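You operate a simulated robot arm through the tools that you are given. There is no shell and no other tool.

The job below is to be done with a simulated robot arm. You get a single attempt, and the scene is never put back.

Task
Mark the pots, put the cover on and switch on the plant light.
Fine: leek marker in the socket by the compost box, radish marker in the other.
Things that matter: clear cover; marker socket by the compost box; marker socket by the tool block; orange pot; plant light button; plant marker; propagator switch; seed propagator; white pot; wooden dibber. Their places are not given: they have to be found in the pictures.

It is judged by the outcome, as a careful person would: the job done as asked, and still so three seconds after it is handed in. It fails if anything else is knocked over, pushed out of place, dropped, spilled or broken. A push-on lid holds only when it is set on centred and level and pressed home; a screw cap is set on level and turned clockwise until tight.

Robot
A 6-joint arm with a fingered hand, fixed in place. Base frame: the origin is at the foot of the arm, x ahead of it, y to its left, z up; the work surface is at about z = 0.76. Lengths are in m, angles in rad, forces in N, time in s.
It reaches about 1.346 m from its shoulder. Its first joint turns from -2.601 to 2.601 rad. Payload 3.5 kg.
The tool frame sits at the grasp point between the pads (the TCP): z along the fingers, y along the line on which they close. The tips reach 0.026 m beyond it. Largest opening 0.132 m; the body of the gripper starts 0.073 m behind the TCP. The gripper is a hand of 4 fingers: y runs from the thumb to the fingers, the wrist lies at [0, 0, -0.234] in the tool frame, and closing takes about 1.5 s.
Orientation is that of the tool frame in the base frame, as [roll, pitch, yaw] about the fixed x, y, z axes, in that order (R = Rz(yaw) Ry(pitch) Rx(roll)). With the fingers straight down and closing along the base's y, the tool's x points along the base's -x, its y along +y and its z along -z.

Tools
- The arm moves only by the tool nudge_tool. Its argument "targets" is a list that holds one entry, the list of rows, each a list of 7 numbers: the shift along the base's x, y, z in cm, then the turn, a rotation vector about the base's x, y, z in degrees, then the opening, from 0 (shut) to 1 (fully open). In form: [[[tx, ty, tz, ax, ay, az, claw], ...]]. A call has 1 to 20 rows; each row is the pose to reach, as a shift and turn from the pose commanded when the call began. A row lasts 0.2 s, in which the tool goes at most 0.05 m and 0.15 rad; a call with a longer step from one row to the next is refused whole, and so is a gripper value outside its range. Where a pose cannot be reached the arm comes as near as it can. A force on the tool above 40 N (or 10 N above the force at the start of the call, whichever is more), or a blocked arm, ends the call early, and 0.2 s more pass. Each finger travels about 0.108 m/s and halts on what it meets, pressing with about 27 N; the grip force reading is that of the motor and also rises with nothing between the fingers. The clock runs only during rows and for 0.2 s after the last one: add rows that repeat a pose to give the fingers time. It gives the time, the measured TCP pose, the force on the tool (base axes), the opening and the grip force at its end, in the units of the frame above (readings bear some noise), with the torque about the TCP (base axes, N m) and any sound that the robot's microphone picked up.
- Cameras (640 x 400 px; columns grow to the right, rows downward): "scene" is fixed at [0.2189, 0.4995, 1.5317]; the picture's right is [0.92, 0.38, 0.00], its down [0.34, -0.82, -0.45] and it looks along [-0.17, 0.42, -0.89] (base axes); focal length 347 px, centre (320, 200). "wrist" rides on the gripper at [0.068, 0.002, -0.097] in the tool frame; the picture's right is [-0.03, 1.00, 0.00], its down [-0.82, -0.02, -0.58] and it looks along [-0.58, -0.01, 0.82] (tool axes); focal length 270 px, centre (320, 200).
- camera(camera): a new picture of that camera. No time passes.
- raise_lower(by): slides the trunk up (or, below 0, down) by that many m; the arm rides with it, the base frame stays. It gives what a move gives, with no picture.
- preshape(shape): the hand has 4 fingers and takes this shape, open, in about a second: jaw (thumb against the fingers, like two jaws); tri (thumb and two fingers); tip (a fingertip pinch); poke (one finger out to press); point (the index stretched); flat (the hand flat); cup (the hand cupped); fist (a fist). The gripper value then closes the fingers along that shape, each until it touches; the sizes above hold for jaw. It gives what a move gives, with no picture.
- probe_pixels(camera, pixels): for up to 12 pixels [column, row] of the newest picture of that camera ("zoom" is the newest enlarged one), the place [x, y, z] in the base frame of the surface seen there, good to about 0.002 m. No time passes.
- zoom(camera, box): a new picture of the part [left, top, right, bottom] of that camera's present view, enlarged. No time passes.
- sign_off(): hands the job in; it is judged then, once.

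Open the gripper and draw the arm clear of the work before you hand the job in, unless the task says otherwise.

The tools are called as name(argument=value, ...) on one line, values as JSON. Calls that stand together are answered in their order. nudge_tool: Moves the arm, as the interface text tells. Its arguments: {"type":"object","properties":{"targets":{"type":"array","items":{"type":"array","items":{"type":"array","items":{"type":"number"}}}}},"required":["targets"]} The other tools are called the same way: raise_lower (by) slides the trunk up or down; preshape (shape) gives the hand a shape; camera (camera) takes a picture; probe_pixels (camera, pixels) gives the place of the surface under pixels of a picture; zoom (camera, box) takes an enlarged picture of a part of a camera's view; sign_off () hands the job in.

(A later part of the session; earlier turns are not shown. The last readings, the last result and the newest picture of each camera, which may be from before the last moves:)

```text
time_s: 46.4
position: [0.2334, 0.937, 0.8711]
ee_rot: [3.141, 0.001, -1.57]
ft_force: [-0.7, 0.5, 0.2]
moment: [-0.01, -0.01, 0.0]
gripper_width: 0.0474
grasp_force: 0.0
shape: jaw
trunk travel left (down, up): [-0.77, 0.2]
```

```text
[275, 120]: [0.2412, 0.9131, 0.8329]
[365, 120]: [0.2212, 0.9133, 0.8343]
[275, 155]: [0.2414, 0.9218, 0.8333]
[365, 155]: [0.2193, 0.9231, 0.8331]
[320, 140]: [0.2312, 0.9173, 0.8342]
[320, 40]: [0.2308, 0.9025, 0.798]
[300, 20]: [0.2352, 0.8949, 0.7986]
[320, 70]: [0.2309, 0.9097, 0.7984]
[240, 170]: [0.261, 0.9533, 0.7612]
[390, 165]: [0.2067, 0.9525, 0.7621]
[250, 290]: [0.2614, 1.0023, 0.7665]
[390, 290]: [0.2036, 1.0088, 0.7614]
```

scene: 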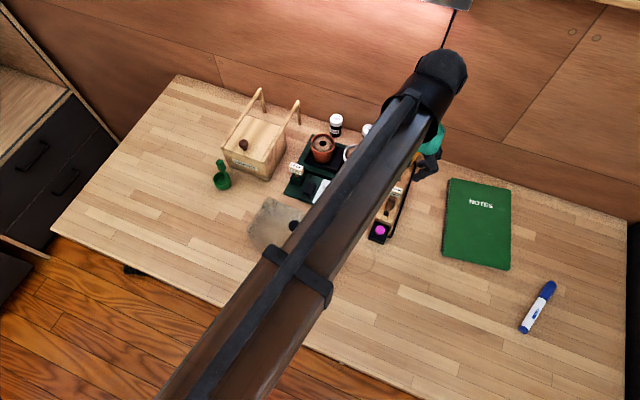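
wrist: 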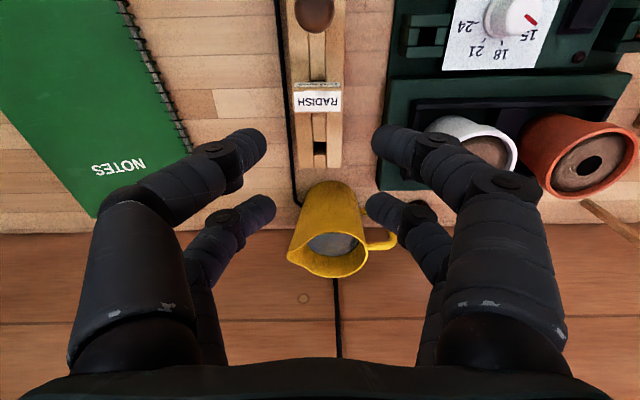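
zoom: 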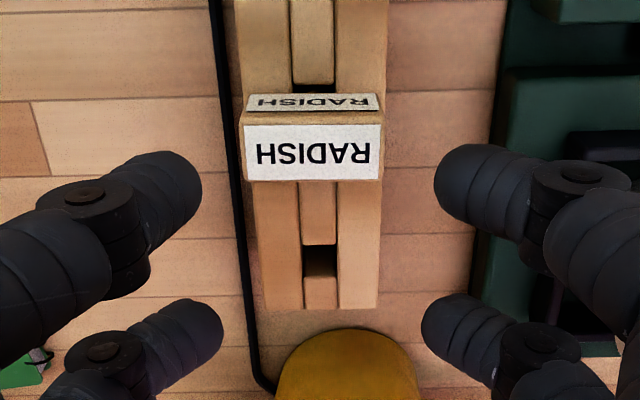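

RADISH is centred for the upper pair. Lowering 0.029 to the grasp height.

raise_lower(by=-0.029)

zoom(camera="wrist", box=[200, 60, 440, 240])

```text
time_s: 47.1
position: [0.2319, 0.9384, 0.8421]
ee_rot: [-3.141, 0.0, -1.57]
ft_force: [0.1, 0.3, -1.0]
moment: [-0.01, 0.01, 0.01]
gripper_width: 0.0473
grasp_force: 0.0
shape: jaw
trunk travel left (down, up): [-0.74, 0.23]
```

```text
2.22 times, centred on (320, 150) of wrist
```

zoom: 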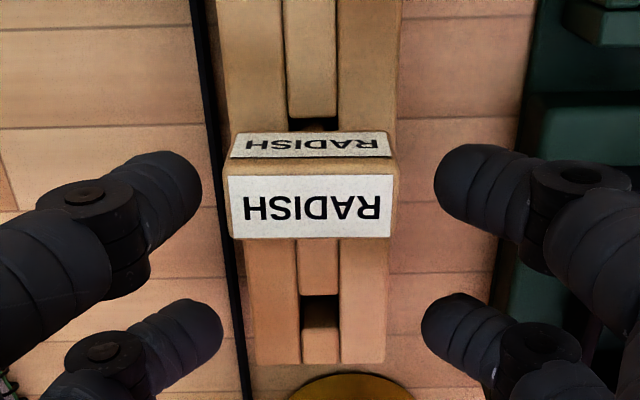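

The head centre is about 2 mm toward +x of the finger gap's centre, so I'll shift +2 mm in x and then close.

nudge_tool(targets=[[[0.2, 0, 0, 0, 0, 0, 0.36], [0.2, 0, 0, 0, 0, 0, 0.3], [0.2, 0, 0, 0, 0, 0, 0.26], [0.2, 0, 0, 0, 0, 0, 0.2], [0.2, 0, 0, 0, 0, 0, 0.1], [0.2, 0, 0, 0, 0, 0, 0.0], [0.2, 0, 0, 0, 0, 0, 0.0], [0.2, 0, 0, 0, 0, 0, 0.0]]])

zoom(camera="wrist", box=[200, 60, 440, 240])

```text
time_s: 48.9
position: [0.235, 0.9372, 0.842]
ee_rot: [-3.141, 0.0, -1.572]
ft_force: [0.3, 0.1, -0.2]
moment: [0.02, 0.02, 0.02]
gripper_width: 0.014
grasp_force: 26.7
shape: jaw
trunk travel left (down, up): [-0.74, 0.23]
```

```text
2.22 times, centred on (320, 150) of wrist
```

zoom: 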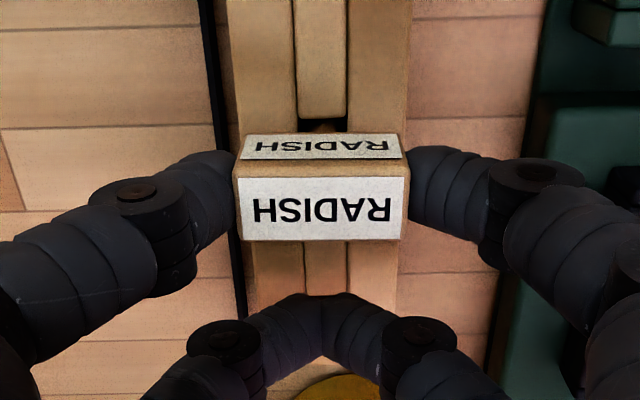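

RADISH is gripped squarely by its ends without turning. Lifting 0.03 and checking.

raise_lower(by=0.03)

zoom(camera="wrist", box=[200, 60, 440, 240])

```text
time_s: 49.7
position: [0.233, 0.9375, 0.8704]
ee_rot: [-3.141, 0.001, -1.571]
ft_force: [0.2, 0.2, -0.8]
moment: [-0.01, 0.0, 0.01]
gripper_width: 0.0139
grasp_force: 27.4
shape: jaw
trunk travel left (down, up): [-0.77, 0.2]
```

```text
2.22 times, centred on (320, 150) of wrist
```

zoom: 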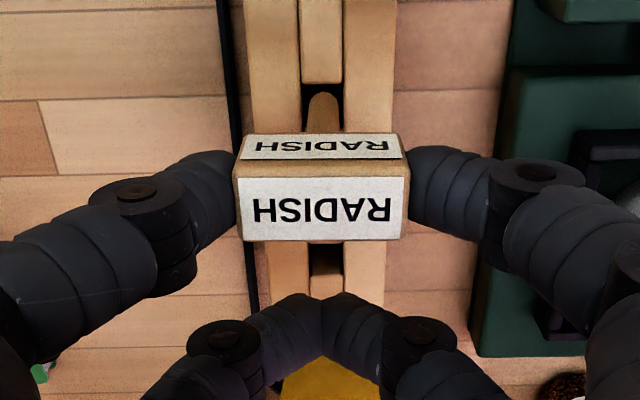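

RADISH rises cleanly with its peg visible. I'll lift 0.05 more and carry it over the right socket at (0.1515, 0.8875).

raise_lower(by=0.05)

nudge_tool(targets=[[[-2.7, -1.1, 0, 0, 0, 0, 0.0], [-5.4, -2.2, 0, 0, 0, 0, 0.0], [-8.15, -3.3, 0, 0, 0, 0, 0.0], [-8.15, -3.3, 0, 0, 0, 0, 0.0], [-8.15, -3.3, 0, 0, 0, 0, 0.0]]])

camera(camera="wrist")

camera(camera="scene")

```text
time_s: 50.6
position: [0.233, 0.9385, 0.921]
ee_rot: [-3.141, 0.001, -1.57]
ft_force: [-0.4, 0.2, 0.2]
moment: [-0.02, 0.01, 0.0]
gripper_width: 0.0136
grasp_force: 27.0
shape: jaw
trunk travel left (down, up): [-0.82, 0.149]
```

```text
time_s: 51.8
position: [0.1519, 0.9053, 0.9221]
ee_rot: [3.141, 0.0, -1.571]
ft_force: [0.5, 0.3, 0.7]
moment: [0.04, 0.01, -0.02]
gripper_width: 0.0138
grasp_force: 26.9
shape: jaw
trunk travel left (down, up): [-0.82, 0.149]
```

```text
taken
```

wrist: 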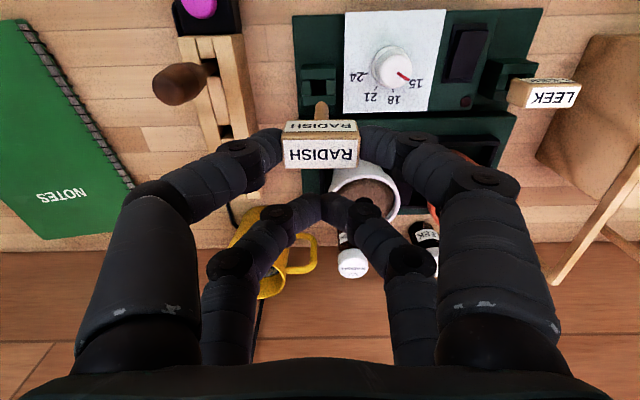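

```text
taken
```

scene: 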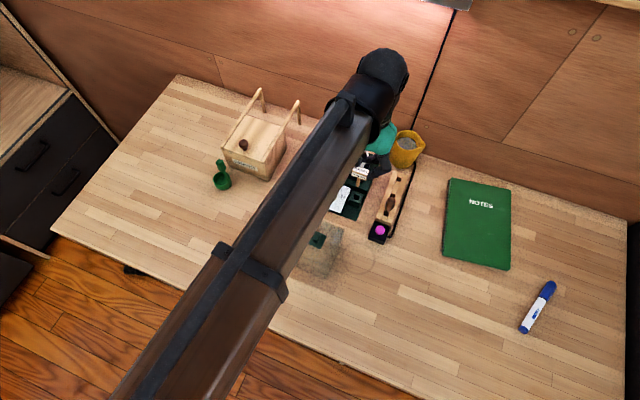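

Both views show the marker over the right socket (scene (360,172) above (356,198)). Zooming to measure the peg and hole.

zoom(camera="wrist", box=[290, 60, 350, 125])

probe_pixels(camera="zoom", pixels=[[320, 262], [290, 300], [350, 300], [320, 300], [330, 330], [260, 90], [390, 90], [320, 60], [320, 190], [320, 125], [265, 125], [380, 125]])

zoom(camera="scene", box=[340, 160, 380, 210])

probe_pixels(camera="zoom", pixels=[[320, 200], [320, 170], [300, 180], [340, 180], [320, 140], [310, 215], [270, 260], [330, 280], [290, 300], [240, 320], [300, 350], [300, 160]])

```text
6.15 times, centred on (320, 92) of wrist
```

zoom: 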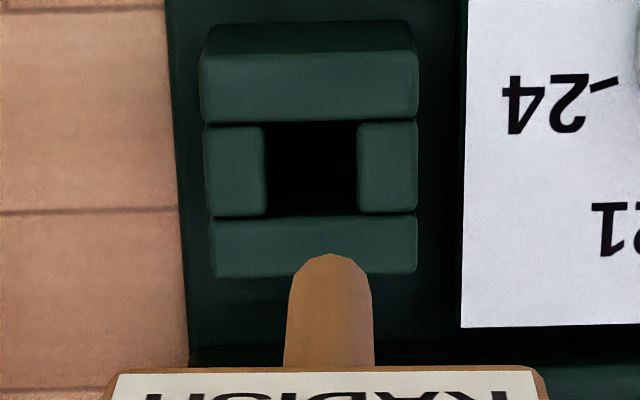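

```text
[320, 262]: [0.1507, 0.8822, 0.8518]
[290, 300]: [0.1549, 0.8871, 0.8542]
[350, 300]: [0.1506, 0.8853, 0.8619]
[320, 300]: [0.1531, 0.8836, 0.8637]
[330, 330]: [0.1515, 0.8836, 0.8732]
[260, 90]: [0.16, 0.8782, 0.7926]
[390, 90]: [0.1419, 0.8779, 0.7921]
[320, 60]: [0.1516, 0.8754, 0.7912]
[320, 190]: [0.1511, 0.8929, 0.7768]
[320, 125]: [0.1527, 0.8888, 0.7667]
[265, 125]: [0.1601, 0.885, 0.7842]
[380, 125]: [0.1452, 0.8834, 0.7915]
```

```text
8.00 times, centred on (360, 185) of scene
```

zoom: 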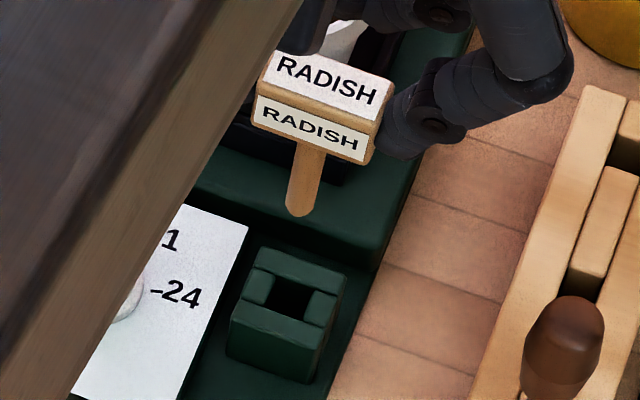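

```text
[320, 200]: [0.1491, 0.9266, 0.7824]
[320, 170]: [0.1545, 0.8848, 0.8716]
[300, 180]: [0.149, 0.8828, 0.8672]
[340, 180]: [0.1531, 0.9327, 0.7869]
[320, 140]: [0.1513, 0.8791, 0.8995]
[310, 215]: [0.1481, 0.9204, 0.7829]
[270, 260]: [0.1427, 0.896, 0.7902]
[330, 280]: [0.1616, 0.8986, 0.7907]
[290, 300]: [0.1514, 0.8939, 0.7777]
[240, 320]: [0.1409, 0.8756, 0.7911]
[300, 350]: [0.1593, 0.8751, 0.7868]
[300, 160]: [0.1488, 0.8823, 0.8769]
```

Relative measurements in both views put the peg about 2.3 mm toward −x and 1.3 mm toward −y of the hole's centre. I'll correct by (+2.2, +1.2) mm and lower to just above the socket.

nudge_tool(targets=[[[0.22, 0.12, 0, 0, 0, 0, 0.0], [0.22, 0.12, 0, 0, 0, 0, 0.0], [0.22, 0.12, 0, 0, 0, 0, 0.0]]])

raise_lower(by=-0.048)

zoom(camera="wrist", box=[290, 70, 350, 125])

zoom(camera="scene", box=[340, 180, 372, 206])

```text
time_s: 52.6
position: [0.1542, 0.906, 0.9225]
ee_rot: [-3.141, -0.001, -1.571]
ft_force: [0.1, 0.9, -0.6]
moment: [0.0, -0.03, -0.02]
gripper_width: 0.014
grasp_force: 27.3
shape: jaw
trunk travel left (down, up): [-0.82, 0.149]
```

```text
time_s: 53.5
position: [0.1543, 0.906, 0.8747]
ee_rot: [-3.141, -0.001, -1.571]
ft_force: [0.4, -0.3, 0.6]
moment: [0.0, 0.01, 0.0]
gripper_width: 0.0139
grasp_force: 26.8
shape: jaw
trunk travel left (down, up): [-0.772, 0.198]
```

```text
7.27 times, centred on (320, 98) of wrist
```

zoom: 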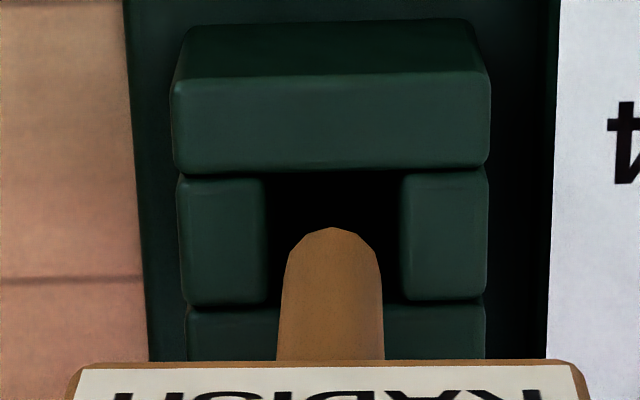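

```text
15.38 times, centred on (356, 193) of scene
```

zoom: 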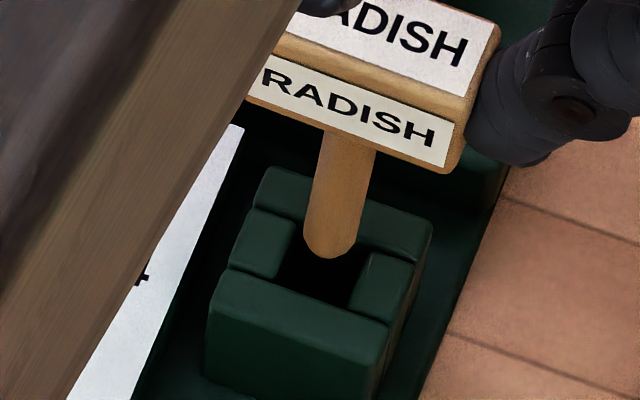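

Peg and hole now coincide in both views. Lowering 0.026 in two steps, watching the force.

raise_lower(by=-0.014)

raise_lower(by=-0.012)

zoom(camera="scene", box=[340, 175, 380, 206])

```text
time_s: 54.1
position: [0.1539, 0.9063, 0.8595]
ee_rot: [3.141, 0.001, -1.571]
ft_force: [-0.4, -0.2, 0.5]
moment: [0.01, -0.04, -0.03]
gripper_width: 0.0138
grasp_force: 26.6
shape: jaw
trunk travel left (down, up): [-0.758, 0.212]
```

```text
time_s: 54.7
position: [0.1556, 0.9055, 0.8486]
ee_rot: [3.14, -0.002, -1.571]
ft_force: [0.2, -0.5, 0.2]
moment: [-0.02, 0.05, -0.02]
gripper_width: 0.0136
grasp_force: 26.3
shape: jaw
trunk travel left (down, up): [-0.746, 0.224]
```

```text
12.90 times, centred on (360, 190) of scene
```

zoom: 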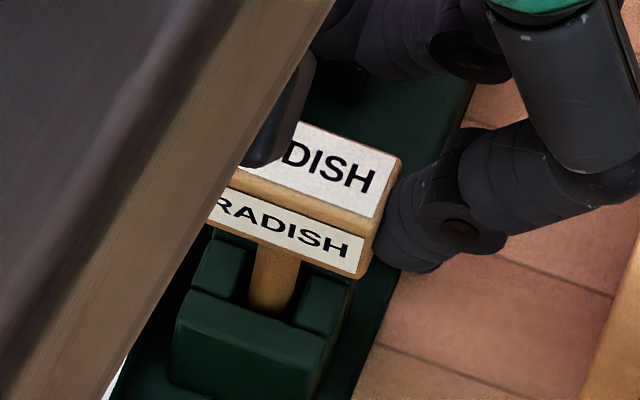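

The peg is well inside the hole with no force. A few more millimetres until it seats.

raise_lower(by=-0.005)

raise_lower(by=-0.0025)

```text
time_s: 55.3
position: [0.1531, 0.9051, 0.8423]
ee_rot: [3.141, -0.002, -1.571]
ft_force: [-0.2, -0.2, -0.1]
moment: [-0.01, -0.04, 0.0]
gripper_width: 0.0139
grasp_force: 27.2
shape: jaw
trunk travel left (down, up): [-0.741, 0.229]
```

```text
time_s: 55.8
position: [0.1542, 0.9062, 0.8408]
ee_rot: [-3.141, 0.0, -1.57]
ft_force: [-0.7, 0.4, 3.4]
moment: [-0.05, -0.03, -0.02]
gripper_width: 0.0142
grasp_force: 27.1
shape: jaw
trunk travel left (down, up): [-0.739, 0.231]
```

Contact at 3.4 N: RADISH is seated. Opening gently to 0.38 and then raising the hand.

nudge_tool(targets=[[[0, 0, 0, 0, 0, 0, 0.22], [0, 0, 0, 0, 0, 0, 0.26], [0, 0, 0, 0, 0, 0, 0.3], [0, 0, 0, 0, 0, 0, 0.34], [0, 0, 0, 0, 0, 0, 0.38], [0, 0, 0, 0, 0, 0, 0.38]]])

zoom(camera="wrist", box=[200, 60, 440, 240])

```text
time_s: 57.2
position: [0.1548, 0.9068, 0.84]
ee_rot: [-3.141, 0.0, -1.572]
ft_force: [0.4, 0.1, 0.1]
moment: [0.0, 0.03, 0.0]
gripper_width: 0.0495
grasp_force: 0.0
shape: jaw
trunk travel left (down, up): [-0.739, 0.231]
```

```text
2.22 times, centred on (320, 150) of wrist
```

zoom: 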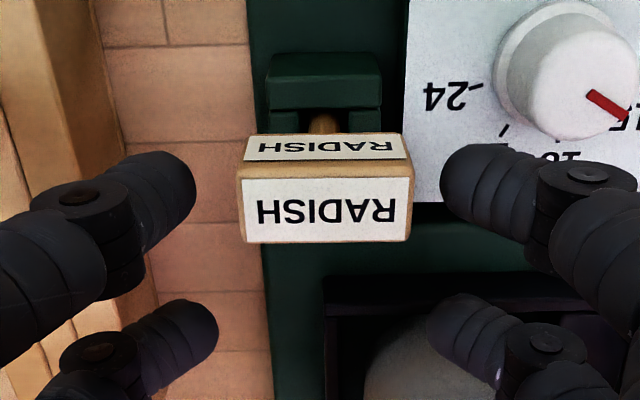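

RADISH stands upright in the right socket. Raising the hand 0.13 and reviewing the scene.

raise_lower(by=0.13)

camera(camera="wrist")

camera(camera="scene")

```text
time_s: 58.8
position: [0.154, 0.9055, 0.9707]
ee_rot: [-3.141, 0.0, -1.571]
ft_force: [0.1, -0.9, -0.3]
moment: [0.03, 0.0, -0.02]
gripper_width: 0.0497
grasp_force: 0.0
shape: jaw
trunk travel left (down, up): [-0.869, 0.101]
```

```text
taken
```

wrist: 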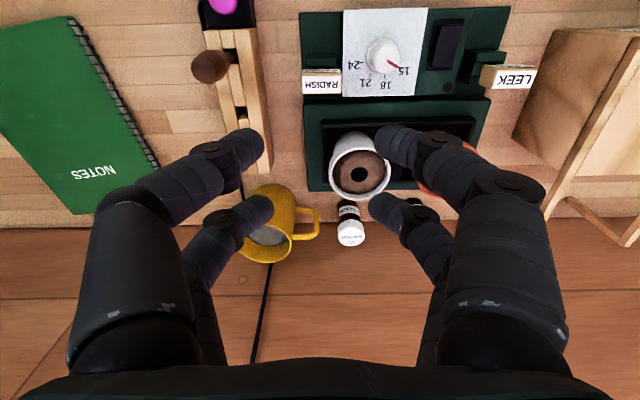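

```text
taken
```

scene: 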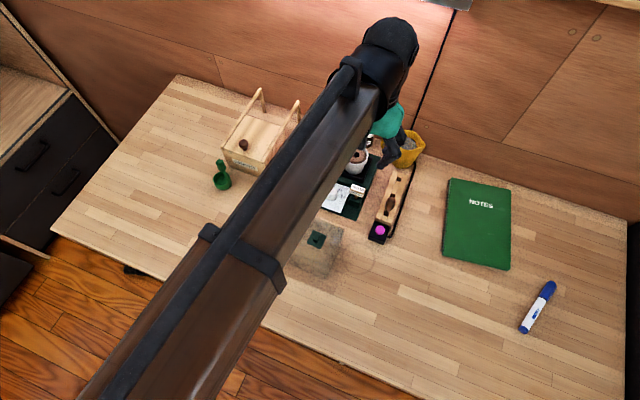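

Both markers are in their sockets. Now for the cover: I'll raise the trunk 0.1, turn the hand back to zero yaw and return to about (-0.10, 0.70) for an unobstructed look at the cover from both cameras.

raise_lower(by=0.1)

nudge_tool(targets=[[[-2, -1.7, 0, 0, 0, -8, 0.6], [-4, -3.4, 0, 0, 0, -16, 1], [-6, -5.1, 0, 0, 0, -24, 1], [-8, -6.8, 0, 0, 0, -32, 1], [-10, -8.5, 0, 0, 0, -40, 1], [-12, -10.2, 0, 0, 0, -48, 1], [-14.5, -11.9, 0, 0, 0, -56, 1], [-17, -13.6, 0, 0, 0, -64, 1], [-19.5, -15.3, 0, 0, 0, -72, 1], [-22, -17.2, 0, 0, 0, -80, 1], [-23.7, -18.5, 0, 0, 0, -87, 1], [-25, -19, 0, 0, 0, -90, 1], [-25, -19, 0, 0, 0, -90, 1]]])

camera(camera="wrist")

camera(camera="scene")

```text
time_s: 60.1
position: [0.1546, 0.9064, 1.0702]
ee_rot: [3.141, 0.0, -1.568]
ft_force: [-0.4, 0.1, 0.8]
moment: [-0.02, 0.0, 0.0]
gripper_width: 0.0499
grasp_force: 0.1
shape: jaw
trunk travel left (down, up): [-0.969, 0.001]
```

```text
time_s: 62.9
position: [-0.0947, 0.7165, 1.0709]
ee_rot: [-3.14, 0.001, 3.141]
ft_force: [0.1, -0.1, 0.0]
moment: [-0.01, -0.02, 0.02]
gripper_width: 0.1318
grasp_force: 0.2
shape: jaw
trunk travel left (down, up): [-0.969, 0.001]
```

```text
taken
```

wrist: 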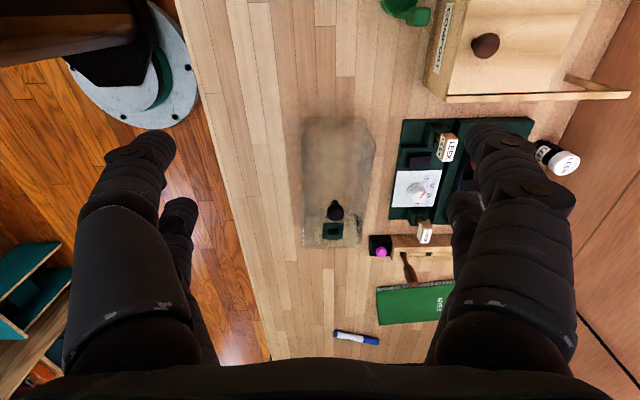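

```text
taken
```

scene: 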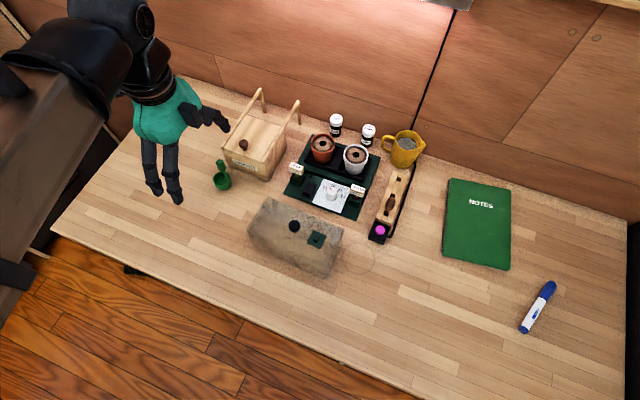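

Both markers show in place. Now zooming on the propagator and the cover in both views.

zoom(camera="scene", box=[280, 125, 390, 222])

zoom(camera="wrist", box=[290, 100, 390, 260])

zoom(camera="scene", box=[275, 205, 335, 255])

probe_pixels(camera="zoom", pixels=[[205, 160], [205, 130], [175, 160], [240, 165], [205, 185], [210, 205], [210, 215], [360, 225], [330, 260], [420, 240], [390, 290], [370, 250]])

```text
4.12 times, centred on (335, 174) of scene
```

zoom: 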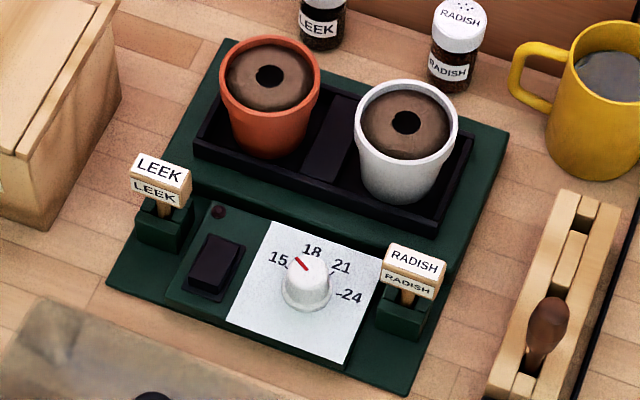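

```text
2.50 times, centred on (340, 180) of wrist
```

zoom: 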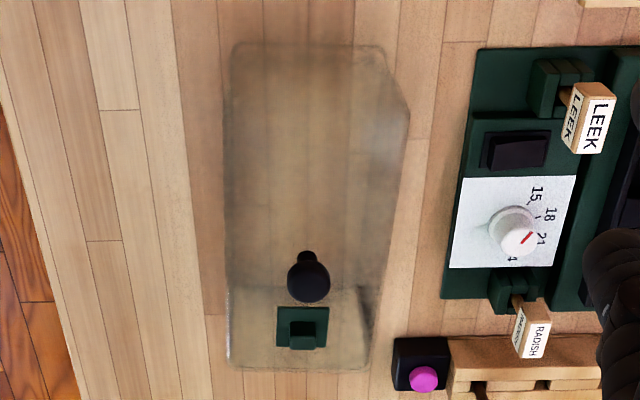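

```text
8.00 times, centred on (305, 230) of scene
```

zoom: 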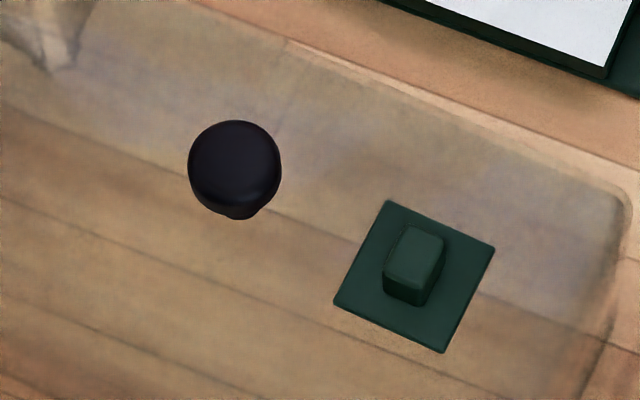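

```text
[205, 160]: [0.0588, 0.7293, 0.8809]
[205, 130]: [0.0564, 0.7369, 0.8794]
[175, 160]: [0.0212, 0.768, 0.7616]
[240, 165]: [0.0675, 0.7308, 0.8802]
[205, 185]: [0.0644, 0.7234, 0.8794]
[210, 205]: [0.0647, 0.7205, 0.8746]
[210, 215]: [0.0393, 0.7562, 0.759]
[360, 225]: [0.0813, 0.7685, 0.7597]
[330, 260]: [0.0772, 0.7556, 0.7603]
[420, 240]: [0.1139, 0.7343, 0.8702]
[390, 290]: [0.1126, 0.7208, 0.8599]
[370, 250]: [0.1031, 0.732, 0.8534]
```

The knob head is ~24 mm across with its top at z≈0.881 and a neck below; the cover top is z≈0.853, roughly 0.182×0.09 m, yawed about −3°. Before moving it I'll hover near (-0.06, 0.95) at this height to look straight at the tray and deck for the exact target centre.

nudge_tool(targets=[[[0.5, 4, 0, 0, 0, 0, 1], [1, 8, 0, 0, 0, 0, 1], [1.5, 12, 0, 0, 0, 0, 1], [2, 16, 0, 0, 0, 0, 1], [2.8, 20, 0, 0, 0, 0, 1], [3.5, 23.5, 0, 0, 0, 0, 1], [3.5, 23.5, 0, 0, 0, 0, 1], [3.5, 23.5, 0, 0, 0, 0, 1]]])

camera(camera="wrist")

```text
time_s: 64.7
position: [-0.0608, 0.952, 1.0714]
ee_rot: [-3.142, -0.001, -3.141]
ft_force: [-0.4, 0.0, 0.6]
moment: [0.02, -0.01, 0.0]
gripper_width: 0.1318
grasp_force: 0.1
shape: jaw
trunk travel left (down, up): [-0.969, 0.001]
```

```text
taken
```

wrist: 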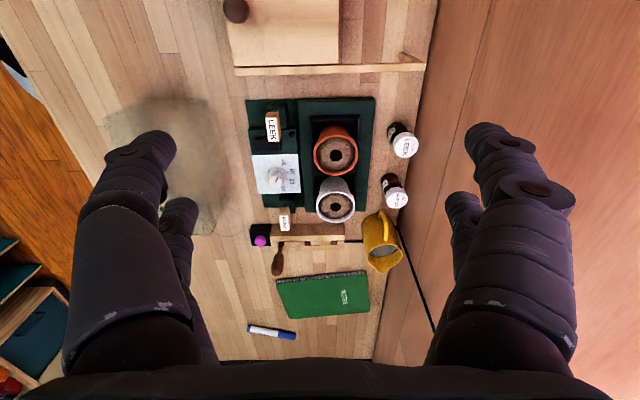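

The deck and tray are clearly visible around (335,155). Zooming there and probing deck and tray edges.

zoom(camera="wrist", box=[240, 90, 390, 230])

probe_pixels(camera="zoom", pixels=[[235, 35], [440, 30], [235, 150], [425, 150], [240, 300], [420, 300], [262, 90], [400, 88], [262, 250], [395, 250], [330, 80], [330, 335]])

probe_pixels(camera="zoom", pixels=[[300, 22], [300, 30], [380, 22], [380, 30], [270, 72], [388, 72], [270, 80], [388, 80], [268, 330], [390, 330], [300, 345], [390, 345]])

```text
2.86 times, centred on (315, 160) of wrist
```

zoom: 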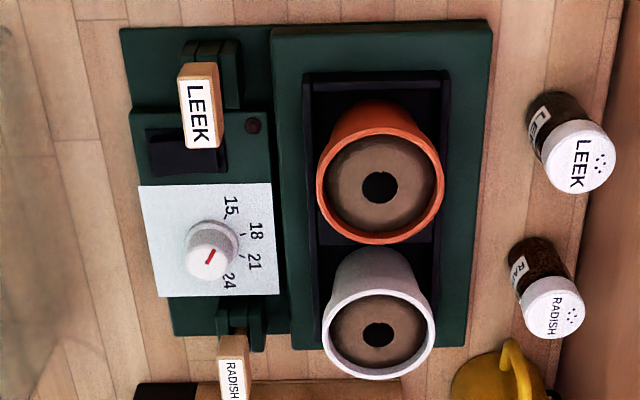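

```text
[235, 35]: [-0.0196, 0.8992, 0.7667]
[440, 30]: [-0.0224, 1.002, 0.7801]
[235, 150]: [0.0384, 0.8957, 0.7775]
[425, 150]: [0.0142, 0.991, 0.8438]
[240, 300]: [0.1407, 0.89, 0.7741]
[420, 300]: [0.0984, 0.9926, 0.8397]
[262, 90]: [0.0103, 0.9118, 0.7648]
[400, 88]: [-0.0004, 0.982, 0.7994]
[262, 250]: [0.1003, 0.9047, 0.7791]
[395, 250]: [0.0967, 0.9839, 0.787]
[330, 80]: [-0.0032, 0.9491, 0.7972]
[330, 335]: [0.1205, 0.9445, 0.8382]
```

```text
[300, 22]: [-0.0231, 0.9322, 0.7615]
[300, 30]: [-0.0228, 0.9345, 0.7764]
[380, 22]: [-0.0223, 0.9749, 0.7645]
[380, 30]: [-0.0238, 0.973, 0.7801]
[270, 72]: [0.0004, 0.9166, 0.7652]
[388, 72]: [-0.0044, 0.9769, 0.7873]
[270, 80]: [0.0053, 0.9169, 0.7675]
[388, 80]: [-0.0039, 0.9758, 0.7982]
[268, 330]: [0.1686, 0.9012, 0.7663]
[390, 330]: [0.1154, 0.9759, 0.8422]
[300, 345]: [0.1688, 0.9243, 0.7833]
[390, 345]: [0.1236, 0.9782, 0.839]
```

I'll refine the y edges of the deck (zoom columns ~272 and ~490) and of the tray rim (columns ~303 and ~449).

probe_pixels(camera="zoom", pixels=[[274, 45], [278, 45], [284, 150], [288, 250], [489, 50], [484, 50], [476, 150], [468, 250], [305, 78], [310, 78], [447, 75], [443, 78]])

probe_pixels(camera="zoom", pixels=[[306, 100], [309, 130], [446, 100], [443, 120], [440, 140], [306, 85], [448, 85], [312, 200], [314, 250], [437, 250], [434, 262], [431, 275]])

```text
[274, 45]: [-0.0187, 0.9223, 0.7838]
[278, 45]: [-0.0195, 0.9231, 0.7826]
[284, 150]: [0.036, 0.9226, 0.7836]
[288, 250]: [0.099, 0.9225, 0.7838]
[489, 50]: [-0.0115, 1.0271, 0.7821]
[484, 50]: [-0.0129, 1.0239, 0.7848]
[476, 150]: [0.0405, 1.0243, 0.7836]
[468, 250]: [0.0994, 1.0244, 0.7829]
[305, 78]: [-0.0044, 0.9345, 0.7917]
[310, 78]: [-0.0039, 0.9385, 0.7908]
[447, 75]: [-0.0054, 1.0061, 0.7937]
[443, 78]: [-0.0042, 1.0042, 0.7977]
```

```text
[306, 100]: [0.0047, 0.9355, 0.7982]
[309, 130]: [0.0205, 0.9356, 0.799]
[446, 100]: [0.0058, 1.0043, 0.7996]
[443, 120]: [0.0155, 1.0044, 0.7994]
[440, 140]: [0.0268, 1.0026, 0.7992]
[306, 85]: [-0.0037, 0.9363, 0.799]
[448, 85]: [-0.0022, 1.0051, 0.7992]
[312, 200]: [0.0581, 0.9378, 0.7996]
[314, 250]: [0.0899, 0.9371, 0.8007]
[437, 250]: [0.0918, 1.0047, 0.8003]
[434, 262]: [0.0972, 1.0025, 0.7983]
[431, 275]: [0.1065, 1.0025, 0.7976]
```

The deck is centred near (0.0742, 0.974) and the tray near (0.0743, 0.9705), so I'll aim the cover's centre at (0.0742, 0.9715). Now moving over the knob at (0.0655, 0.7297) with the hand yawed −3.2° to match the cover.

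nudge_tool(targets=[[[2, -3.6, 0, 0, 0, -0.5, 0.6], [4, -7.2, 0, 0, 0, -1, 0.5], [6, -10.8, 0, 0, 0, -1.5, 0.5], [8, -14.4, 0, 0, 0, -2, 0.5], [10.3, -18.2, 0, 0, 0, -2.6, 0.5], [12.6, -22.2, 0, 0, 0, -3.2, 0.5], [12.6, -22.2, 0, 0, 0, -3.2, 0.5], [12.6, -22.2, 0, 0, 0, -3.2, 0.5]]])

raise_lower(by=-0.12)

camera(camera="wrist")

camera(camera="scene")

```text
time_s: 66.5
position: [0.0634, 0.7278, 1.071]
ee_rot: [-3.141, 0.001, 3.086]
ft_force: [-0.4, 0.6, 0.7]
moment: [-0.02, 0.01, 0.01]
gripper_width: 0.0665
grasp_force: 0.1
shape: jaw
trunk travel left (down, up): [-0.969, 0.001]
```

```text
time_s: 68.0
position: [0.0629, 0.7277, 0.9492]
ee_rot: [-3.141, 0.0, 3.086]
ft_force: [-0.3, -0.3, 0.1]
moment: [-0.01, -0.05, 0.01]
gripper_width: 0.0665
grasp_force: 0.1
shape: jaw
trunk travel left (down, up): [-0.849, 0.121]
```

```text
taken
```

wrist: 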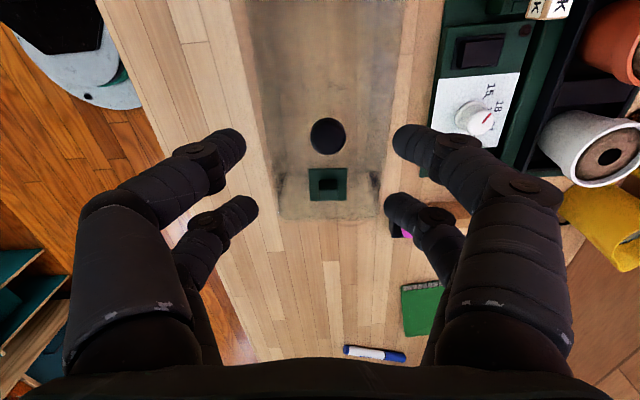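

```text
taken
```

scene: 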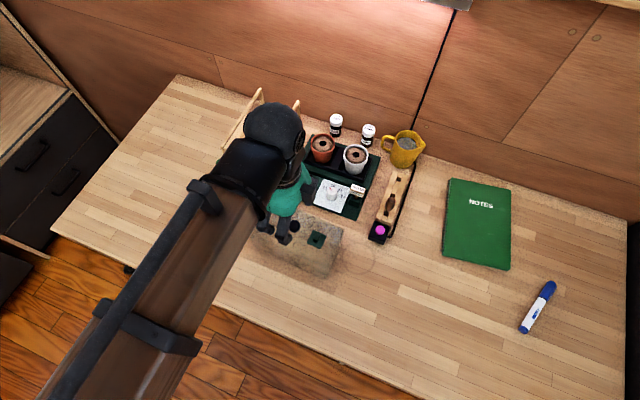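

The cover lies square to the hand and the knob shows at (327,136). Zooming on it to measure.

zoom(camera="wrist", box=[230, 0, 420, 230])

zoom(camera="wrist", box=[290, 100, 370, 210])

probe_pixels(camera="zoom", pixels=[[345, 135], [300, 135], [390, 135], [345, 90], [345, 170], [345, 195], [345, 80], [350, 265], [350, 310], [285, 260], [410, 260], [350, 360]])

```text
1.74 times, centred on (325, 115) of wrist
```

zoom: 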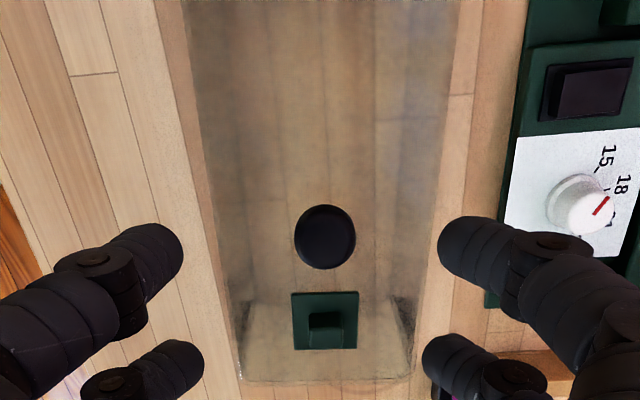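

```text
3.64 times, centred on (330, 155) of wrist
```

zoom: 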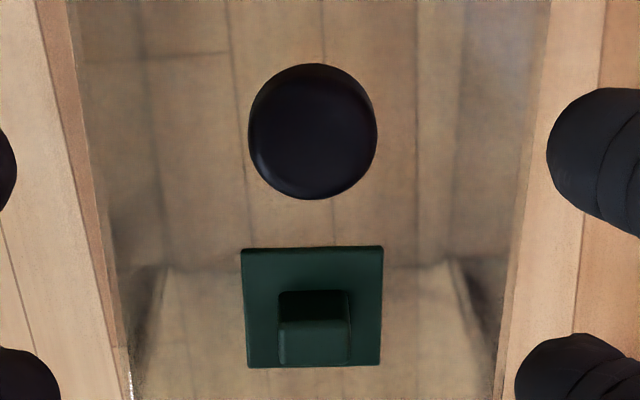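

```text
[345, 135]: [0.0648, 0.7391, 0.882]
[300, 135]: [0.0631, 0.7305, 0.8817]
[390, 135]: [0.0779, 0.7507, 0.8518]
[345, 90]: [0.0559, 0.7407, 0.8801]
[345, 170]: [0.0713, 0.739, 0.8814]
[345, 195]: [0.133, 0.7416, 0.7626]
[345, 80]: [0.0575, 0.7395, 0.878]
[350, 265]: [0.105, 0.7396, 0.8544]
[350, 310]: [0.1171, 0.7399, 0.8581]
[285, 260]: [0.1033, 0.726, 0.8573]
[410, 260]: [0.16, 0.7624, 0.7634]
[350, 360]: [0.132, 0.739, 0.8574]
```

The knob's centre is about 5 mm in +y and 1.3 mm in +x from the hand's centre line. Correcting that and lowering 0.03 to look again.

nudge_tool(targets=[[[0.13, 0.48, 0, 0, 0, 0, 0.5], [0.13, 0.48, 0, 0, 0, 0, 0.5], [0.13, 0.48, 0, 0, 0, 0, 0.5]]])

raise_lower(by=-0.03)

zoom(camera="wrist", box=[200, 60, 440, 240])

probe_pixels(camera="zoom", pixels=[[315, 190], [290, 190], [340, 190], [315, 160], [315, 215], [340, 240], [240, 150], [395, 150], [250, 290], [385, 290], [225, 150], [410, 150]])

```text
time_s: 68.8
position: [0.0652, 0.7324, 0.95]
ee_rot: [3.141, 0.0, 3.085]
ft_force: [0.0, 0.1, -0.3]
moment: [0.02, -0.04, 0.04]
gripper_width: 0.0667
grasp_force: 0.0
shape: jaw
trunk travel left (down, up): [-0.849, 0.121]
```

```text
time_s: 69.5
position: [0.0657, 0.7315, 0.9204]
ee_rot: [-3.141, 0.0, 3.084]
ft_force: [0.7, 0.4, -0.1]
moment: [0.0, -0.03, -0.01]
gripper_width: 0.0664
grasp_force: 0.0
shape: jaw
trunk travel left (down, up): [-0.819, 0.151]
```

```text
2.22 times, centred on (320, 150) of wrist
```

zoom: 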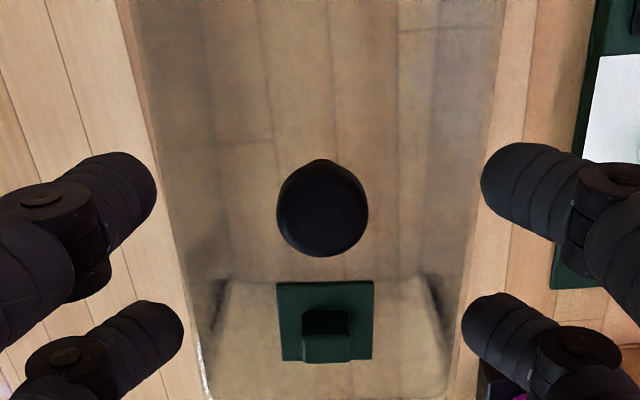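

```text
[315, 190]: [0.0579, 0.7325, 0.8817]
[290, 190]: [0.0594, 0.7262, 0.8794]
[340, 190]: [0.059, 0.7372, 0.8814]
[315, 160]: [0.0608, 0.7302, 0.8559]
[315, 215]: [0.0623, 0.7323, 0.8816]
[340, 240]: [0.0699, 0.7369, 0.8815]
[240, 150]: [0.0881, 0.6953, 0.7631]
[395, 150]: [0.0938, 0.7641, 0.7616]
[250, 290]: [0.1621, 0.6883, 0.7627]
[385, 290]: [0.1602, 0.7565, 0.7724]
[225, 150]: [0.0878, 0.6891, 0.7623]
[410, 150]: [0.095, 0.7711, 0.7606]
```

The knob is centred between the finger pairs. I'll shift −1 mm in x and lower 0.027 so the tips are level with the knob's head.

nudge_tool(targets=[[[-0.1, 0.05, 0, 0, 0, 0, 0.4], [-0.1, 0.05, 0, 0, 0, 0, 0.4], [-0.1, 0.05, 0, 0, 0, 0, 0.4]]])

raise_lower(by=-0.027)

zoom(camera="wrist", box=[200, 60, 440, 260])

zoom(camera="scene", box=[250, 190, 340, 260])

```text
time_s: 70.3
position: [0.0641, 0.7327, 0.9208]
ee_rot: [3.142, -0.001, 3.085]
ft_force: [0.1, -0.1, 0.1]
moment: [-0.01, 0.02, 0.01]
gripper_width: 0.0535
grasp_force: 0.1
shape: jaw
trunk travel left (down, up): [-0.819, 0.151]
```

```text
time_s: 71.1
position: [0.0651, 0.7333, 0.8937]
ee_rot: [-3.141, 0.0, 3.086]
ft_force: [-1.4, -0.7, 0.1]
moment: [-0.03, -0.02, 0.0]
gripper_width: 0.0531
grasp_force: 0.0
shape: jaw
trunk travel left (down, up): [-0.792, 0.178]
```

```text
2.00 times, centred on (320, 160) of wrist
```

zoom: 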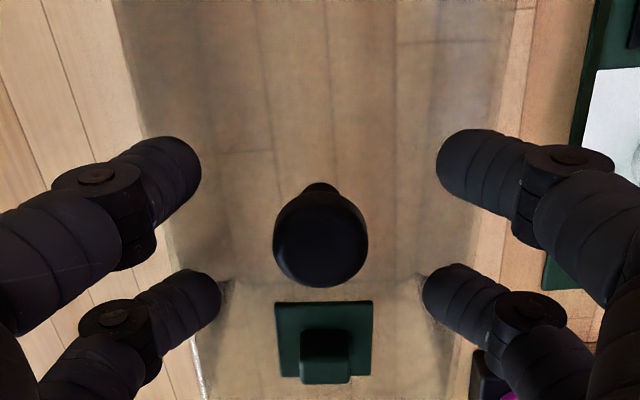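

```text
5.71 times, centred on (295, 225) of scene
```

zoom: 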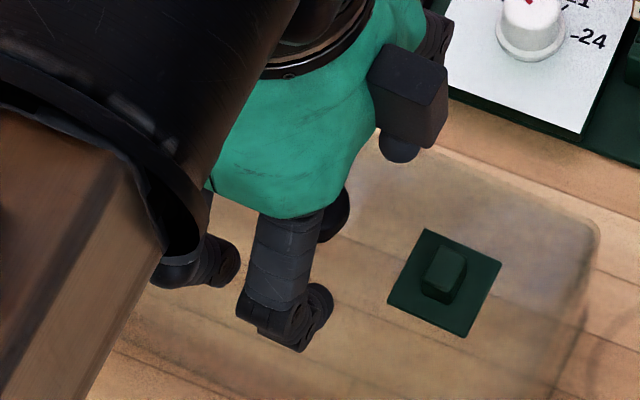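

The knob (centre ≈(321,238)) is midway between both finger pairs. Closing gradually.

nudge_tool(targets=[[[0, 0, 0, 0, 0, 0, 0.3], [0, 0, 0, 0, 0, 0, 0.2], [0, 0, 0, 0, 0, 0, 0.1], [0, 0, 0, 0, 0, 0, 0.0], [0, 0, 0, 0, 0, 0, 0.0], [0, 0, 0, 0, 0, 0, 0.0]]])

zoom(camera="wrist", box=[200, 60, 440, 260])

```text
time_s: 72.5
position: [0.0647, 0.7338, 0.894]
ee_rot: [-3.141, 0.0, 3.085]
ft_force: [-1.7, -0.2, 0.5]
moment: [0.02, -0.02, 0.01]
gripper_width: 0.0
grasp_force: 27.5
shape: jaw
trunk travel left (down, up): [-0.792, 0.178]
```

```text
2.00 times, centred on (320, 160) of wrist
```

zoom: 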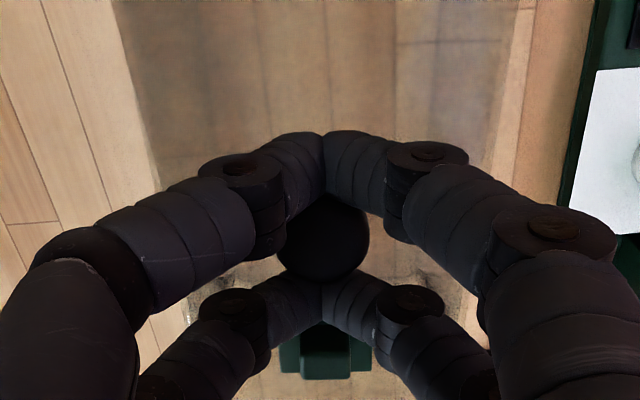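

The pairs closed on either side of the knob without gripping it, so the 24 mm knob fits between them. I'll open, rise 0.03, and instead pinch the knob's head with the single +x finger pair (shift −1.75 cm in x).

nudge_tool(targets=[[[0, 0, 0, 0, 0, 0, 0.1], [0, 0, 0, 0, 0, 0, 0.25], [0, 0, 0, 0, 0, 0, 0.4], [0, 0, 0, 0, 0, 0, 0.4], [0, 0, 0, 0, 0, 0, 0.4]]])

raise_lower(by=0.03)

nudge_tool(targets=[[[-0.9, 0.05, 0, 0, 0, 0, 0.4], [-1.78, 0.1, 0, 0, 0, 0, 0.4], [-1.78, 0.1, 0, 0, 0, 0, 0.4], [-1.78, 0.1, 0, 0, 0, 0, 0.4]]])

zoom(camera="wrist", box=[200, 60, 440, 260])

probe_pixels(camera="zoom", pixels=[[320, 240], [300, 240], [340, 240], [320, 220], [320, 260], [320, 270], [280, 240], [360, 240], [320, 210], [325, 300], [300, 290], [360, 300]])

```text
time_s: 73.7
position: [0.0641, 0.7317, 0.8931]
ee_rot: [-3.141, -0.001, 3.087]
ft_force: [0.8, 0.6, 0.5]
moment: [-0.03, -0.01, -0.02]
gripper_width: 0.0524
grasp_force: 0.1
shape: jaw
trunk travel left (down, up): [-0.792, 0.178]
```

```text
time_s: 74.4
position: [0.0653, 0.7335, 0.9236]
ee_rot: [3.141, 0.0, 3.086]
ft_force: [0.0, -0.3, 0.2]
moment: [0.02, 0.0, 0.0]
gripper_width: 0.0524
grasp_force: 0.0
shape: jaw
trunk travel left (down, up): [-0.822, 0.148]
```

```text
time_s: 75.4
position: [0.0458, 0.7332, 0.9227]
ee_rot: [-3.141, 0.001, 3.086]
ft_force: [-0.6, 0.6, 0.2]
moment: [-0.01, -0.01, 0.01]
gripper_width: 0.0523
grasp_force: 0.1
shape: jaw
trunk travel left (down, up): [-0.822, 0.148]
```

```text
2.00 times, centred on (320, 160) of wrist
```

zoom: 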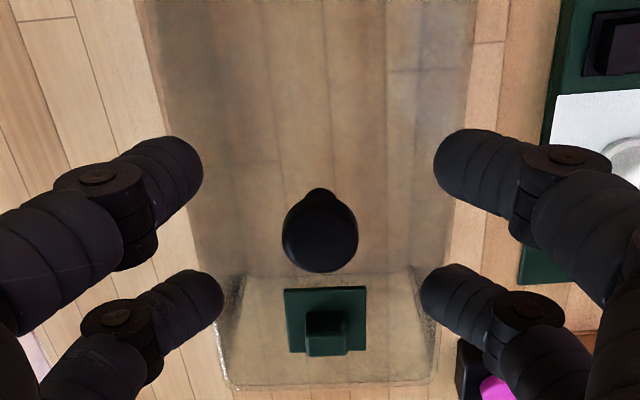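

```text
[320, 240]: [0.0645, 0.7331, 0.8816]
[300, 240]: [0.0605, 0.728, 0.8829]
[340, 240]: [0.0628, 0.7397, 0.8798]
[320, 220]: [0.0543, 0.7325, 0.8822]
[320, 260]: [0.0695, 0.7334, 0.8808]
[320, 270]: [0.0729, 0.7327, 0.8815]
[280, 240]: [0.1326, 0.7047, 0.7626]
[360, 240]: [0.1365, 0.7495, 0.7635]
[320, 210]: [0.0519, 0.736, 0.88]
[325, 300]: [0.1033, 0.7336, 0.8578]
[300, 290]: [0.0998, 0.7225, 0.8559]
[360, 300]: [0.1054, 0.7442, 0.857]
```

The knob centre is (0.063, 0.733), in line with the lower (+x) pair. Lowering 0.029 and closing on it.

raise_lower(by=-0.029)

zoom(camera="wrist", box=[200, 60, 440, 260])

```text
time_s: 76.2
position: [0.047, 0.733, 0.8942]
ee_rot: [-3.141, -0.001, 3.086]
ft_force: [0.2, -0.1, 0.6]
moment: [0.01, 0.0, -0.02]
gripper_width: 0.0525
grasp_force: 0.0
shape: jaw
trunk travel left (down, up): [-0.793, 0.177]
```

```text
2.00 times, centred on (320, 160) of wrist
```

zoom: 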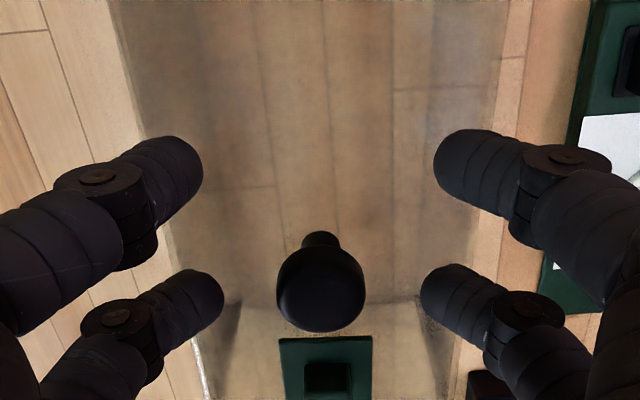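

The knob (centre ≈(321,289)) is right between the lower pair's tips. Closing.

nudge_tool(targets=[[[0, 0, 0, 0, 0, 0, 0.3], [0, 0, 0, 0, 0, 0, 0.22], [0, 0, 0, 0, 0, 0, 0.15], [0, 0, 0, 0, 0, 0, 0.08], [0, 0, 0, 0, 0, 0, 0.0], [0, 0, 0, 0, 0, 0, 0.0], [0, 0, 0, 0, 0, 0, 0.0]]])

zoom(camera="wrist", box=[200, 60, 440, 260])

```text
time_s: 77.8
position: [0.0453, 0.7338, 0.894]
ee_rot: [-3.141, 0.002, 3.086]
ft_force: [0.6, 0.6, -0.7]
moment: [-0.02, 0.03, 0.05]
gripper_width: 0.0
grasp_force: 26.7
shape: jaw
trunk travel left (down, up): [-0.793, 0.177]
```

```text
2.00 times, centred on (320, 160) of wrist
```

zoom: 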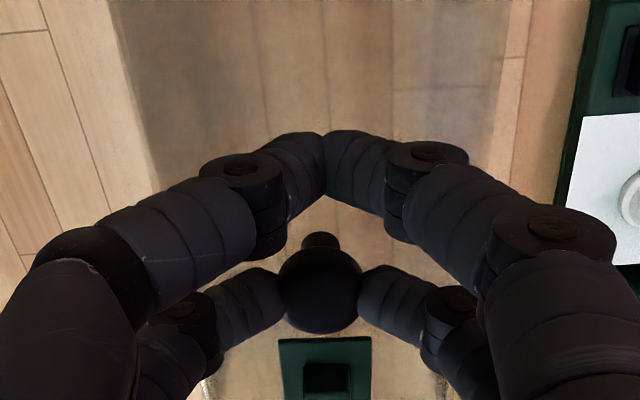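

The lower pair has the knob pinched on both sides. Lifting 0.02 first to check that the cover comes up level.

raise_lower(by=0.02)

zoom(camera="wrist", box=[200, 60, 440, 260])

zoom(camera="scene", box=[230, 180, 350, 280])

```text
time_s: 78.4
position: [0.0456, 0.7347, 0.914]
ee_rot: [3.141, -0.001, 3.087]
ft_force: [-0.5, -0.6, -0.9]
moment: [0.01, 0.02, 0.03]
gripper_width: 0.0002
grasp_force: 27.2
shape: jaw
trunk travel left (down, up): [-0.813, 0.157]
```

```text
2.00 times, centred on (320, 160) of wrist
```

zoom: 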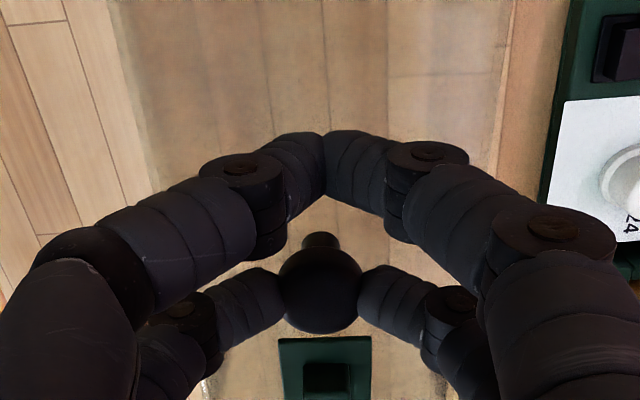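

```text
4.00 times, centred on (290, 230) of scene
```

zoom: 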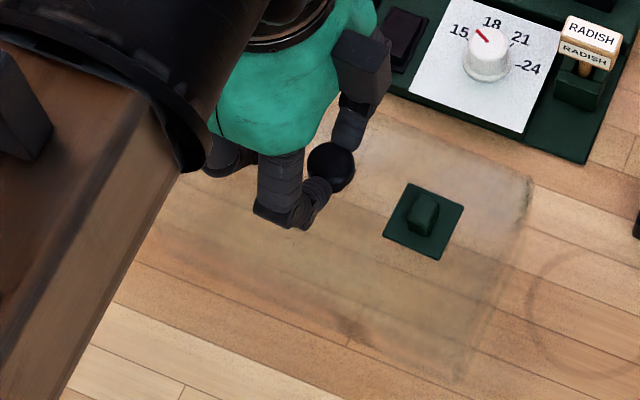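

The cover came up with the hand, level (knob and vent unchanged in the wrist view). Lifting 0.095 more so its bottom (~0.875) clears markers and pots.

raise_lower(by=0.095)

camera(camera="wrist")

camera(camera="scene")

```text
time_s: 79.7
position: [0.0463, 0.7333, 1.0101]
ee_rot: [3.14, 0.0, 3.086]
ft_force: [-0.5, -0.2, -1.8]
moment: [0.0, 0.02, 0.04]
gripper_width: 0.0
grasp_force: 26.6
shape: jaw
trunk travel left (down, up): [-0.908, 0.062]
```

```text
taken
```

wrist: 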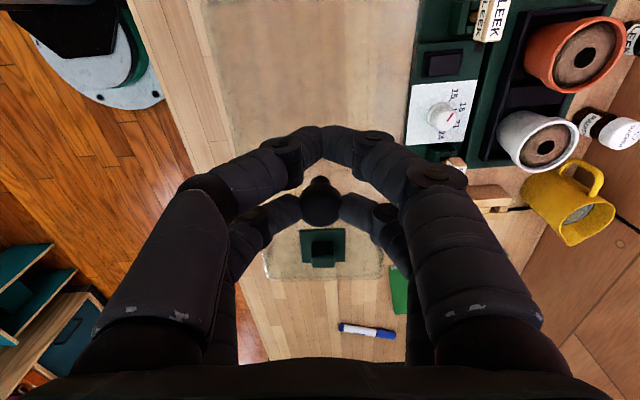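

```text
taken
```

scene: 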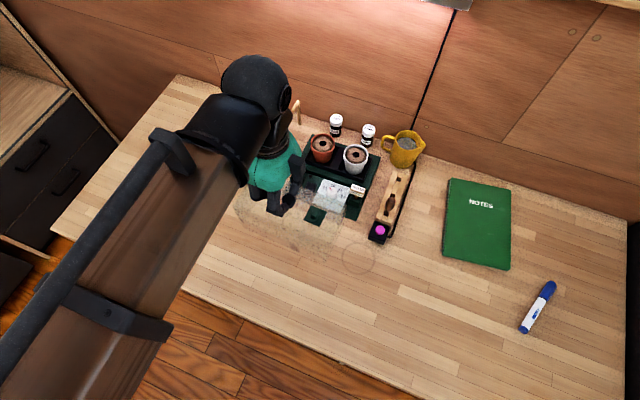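

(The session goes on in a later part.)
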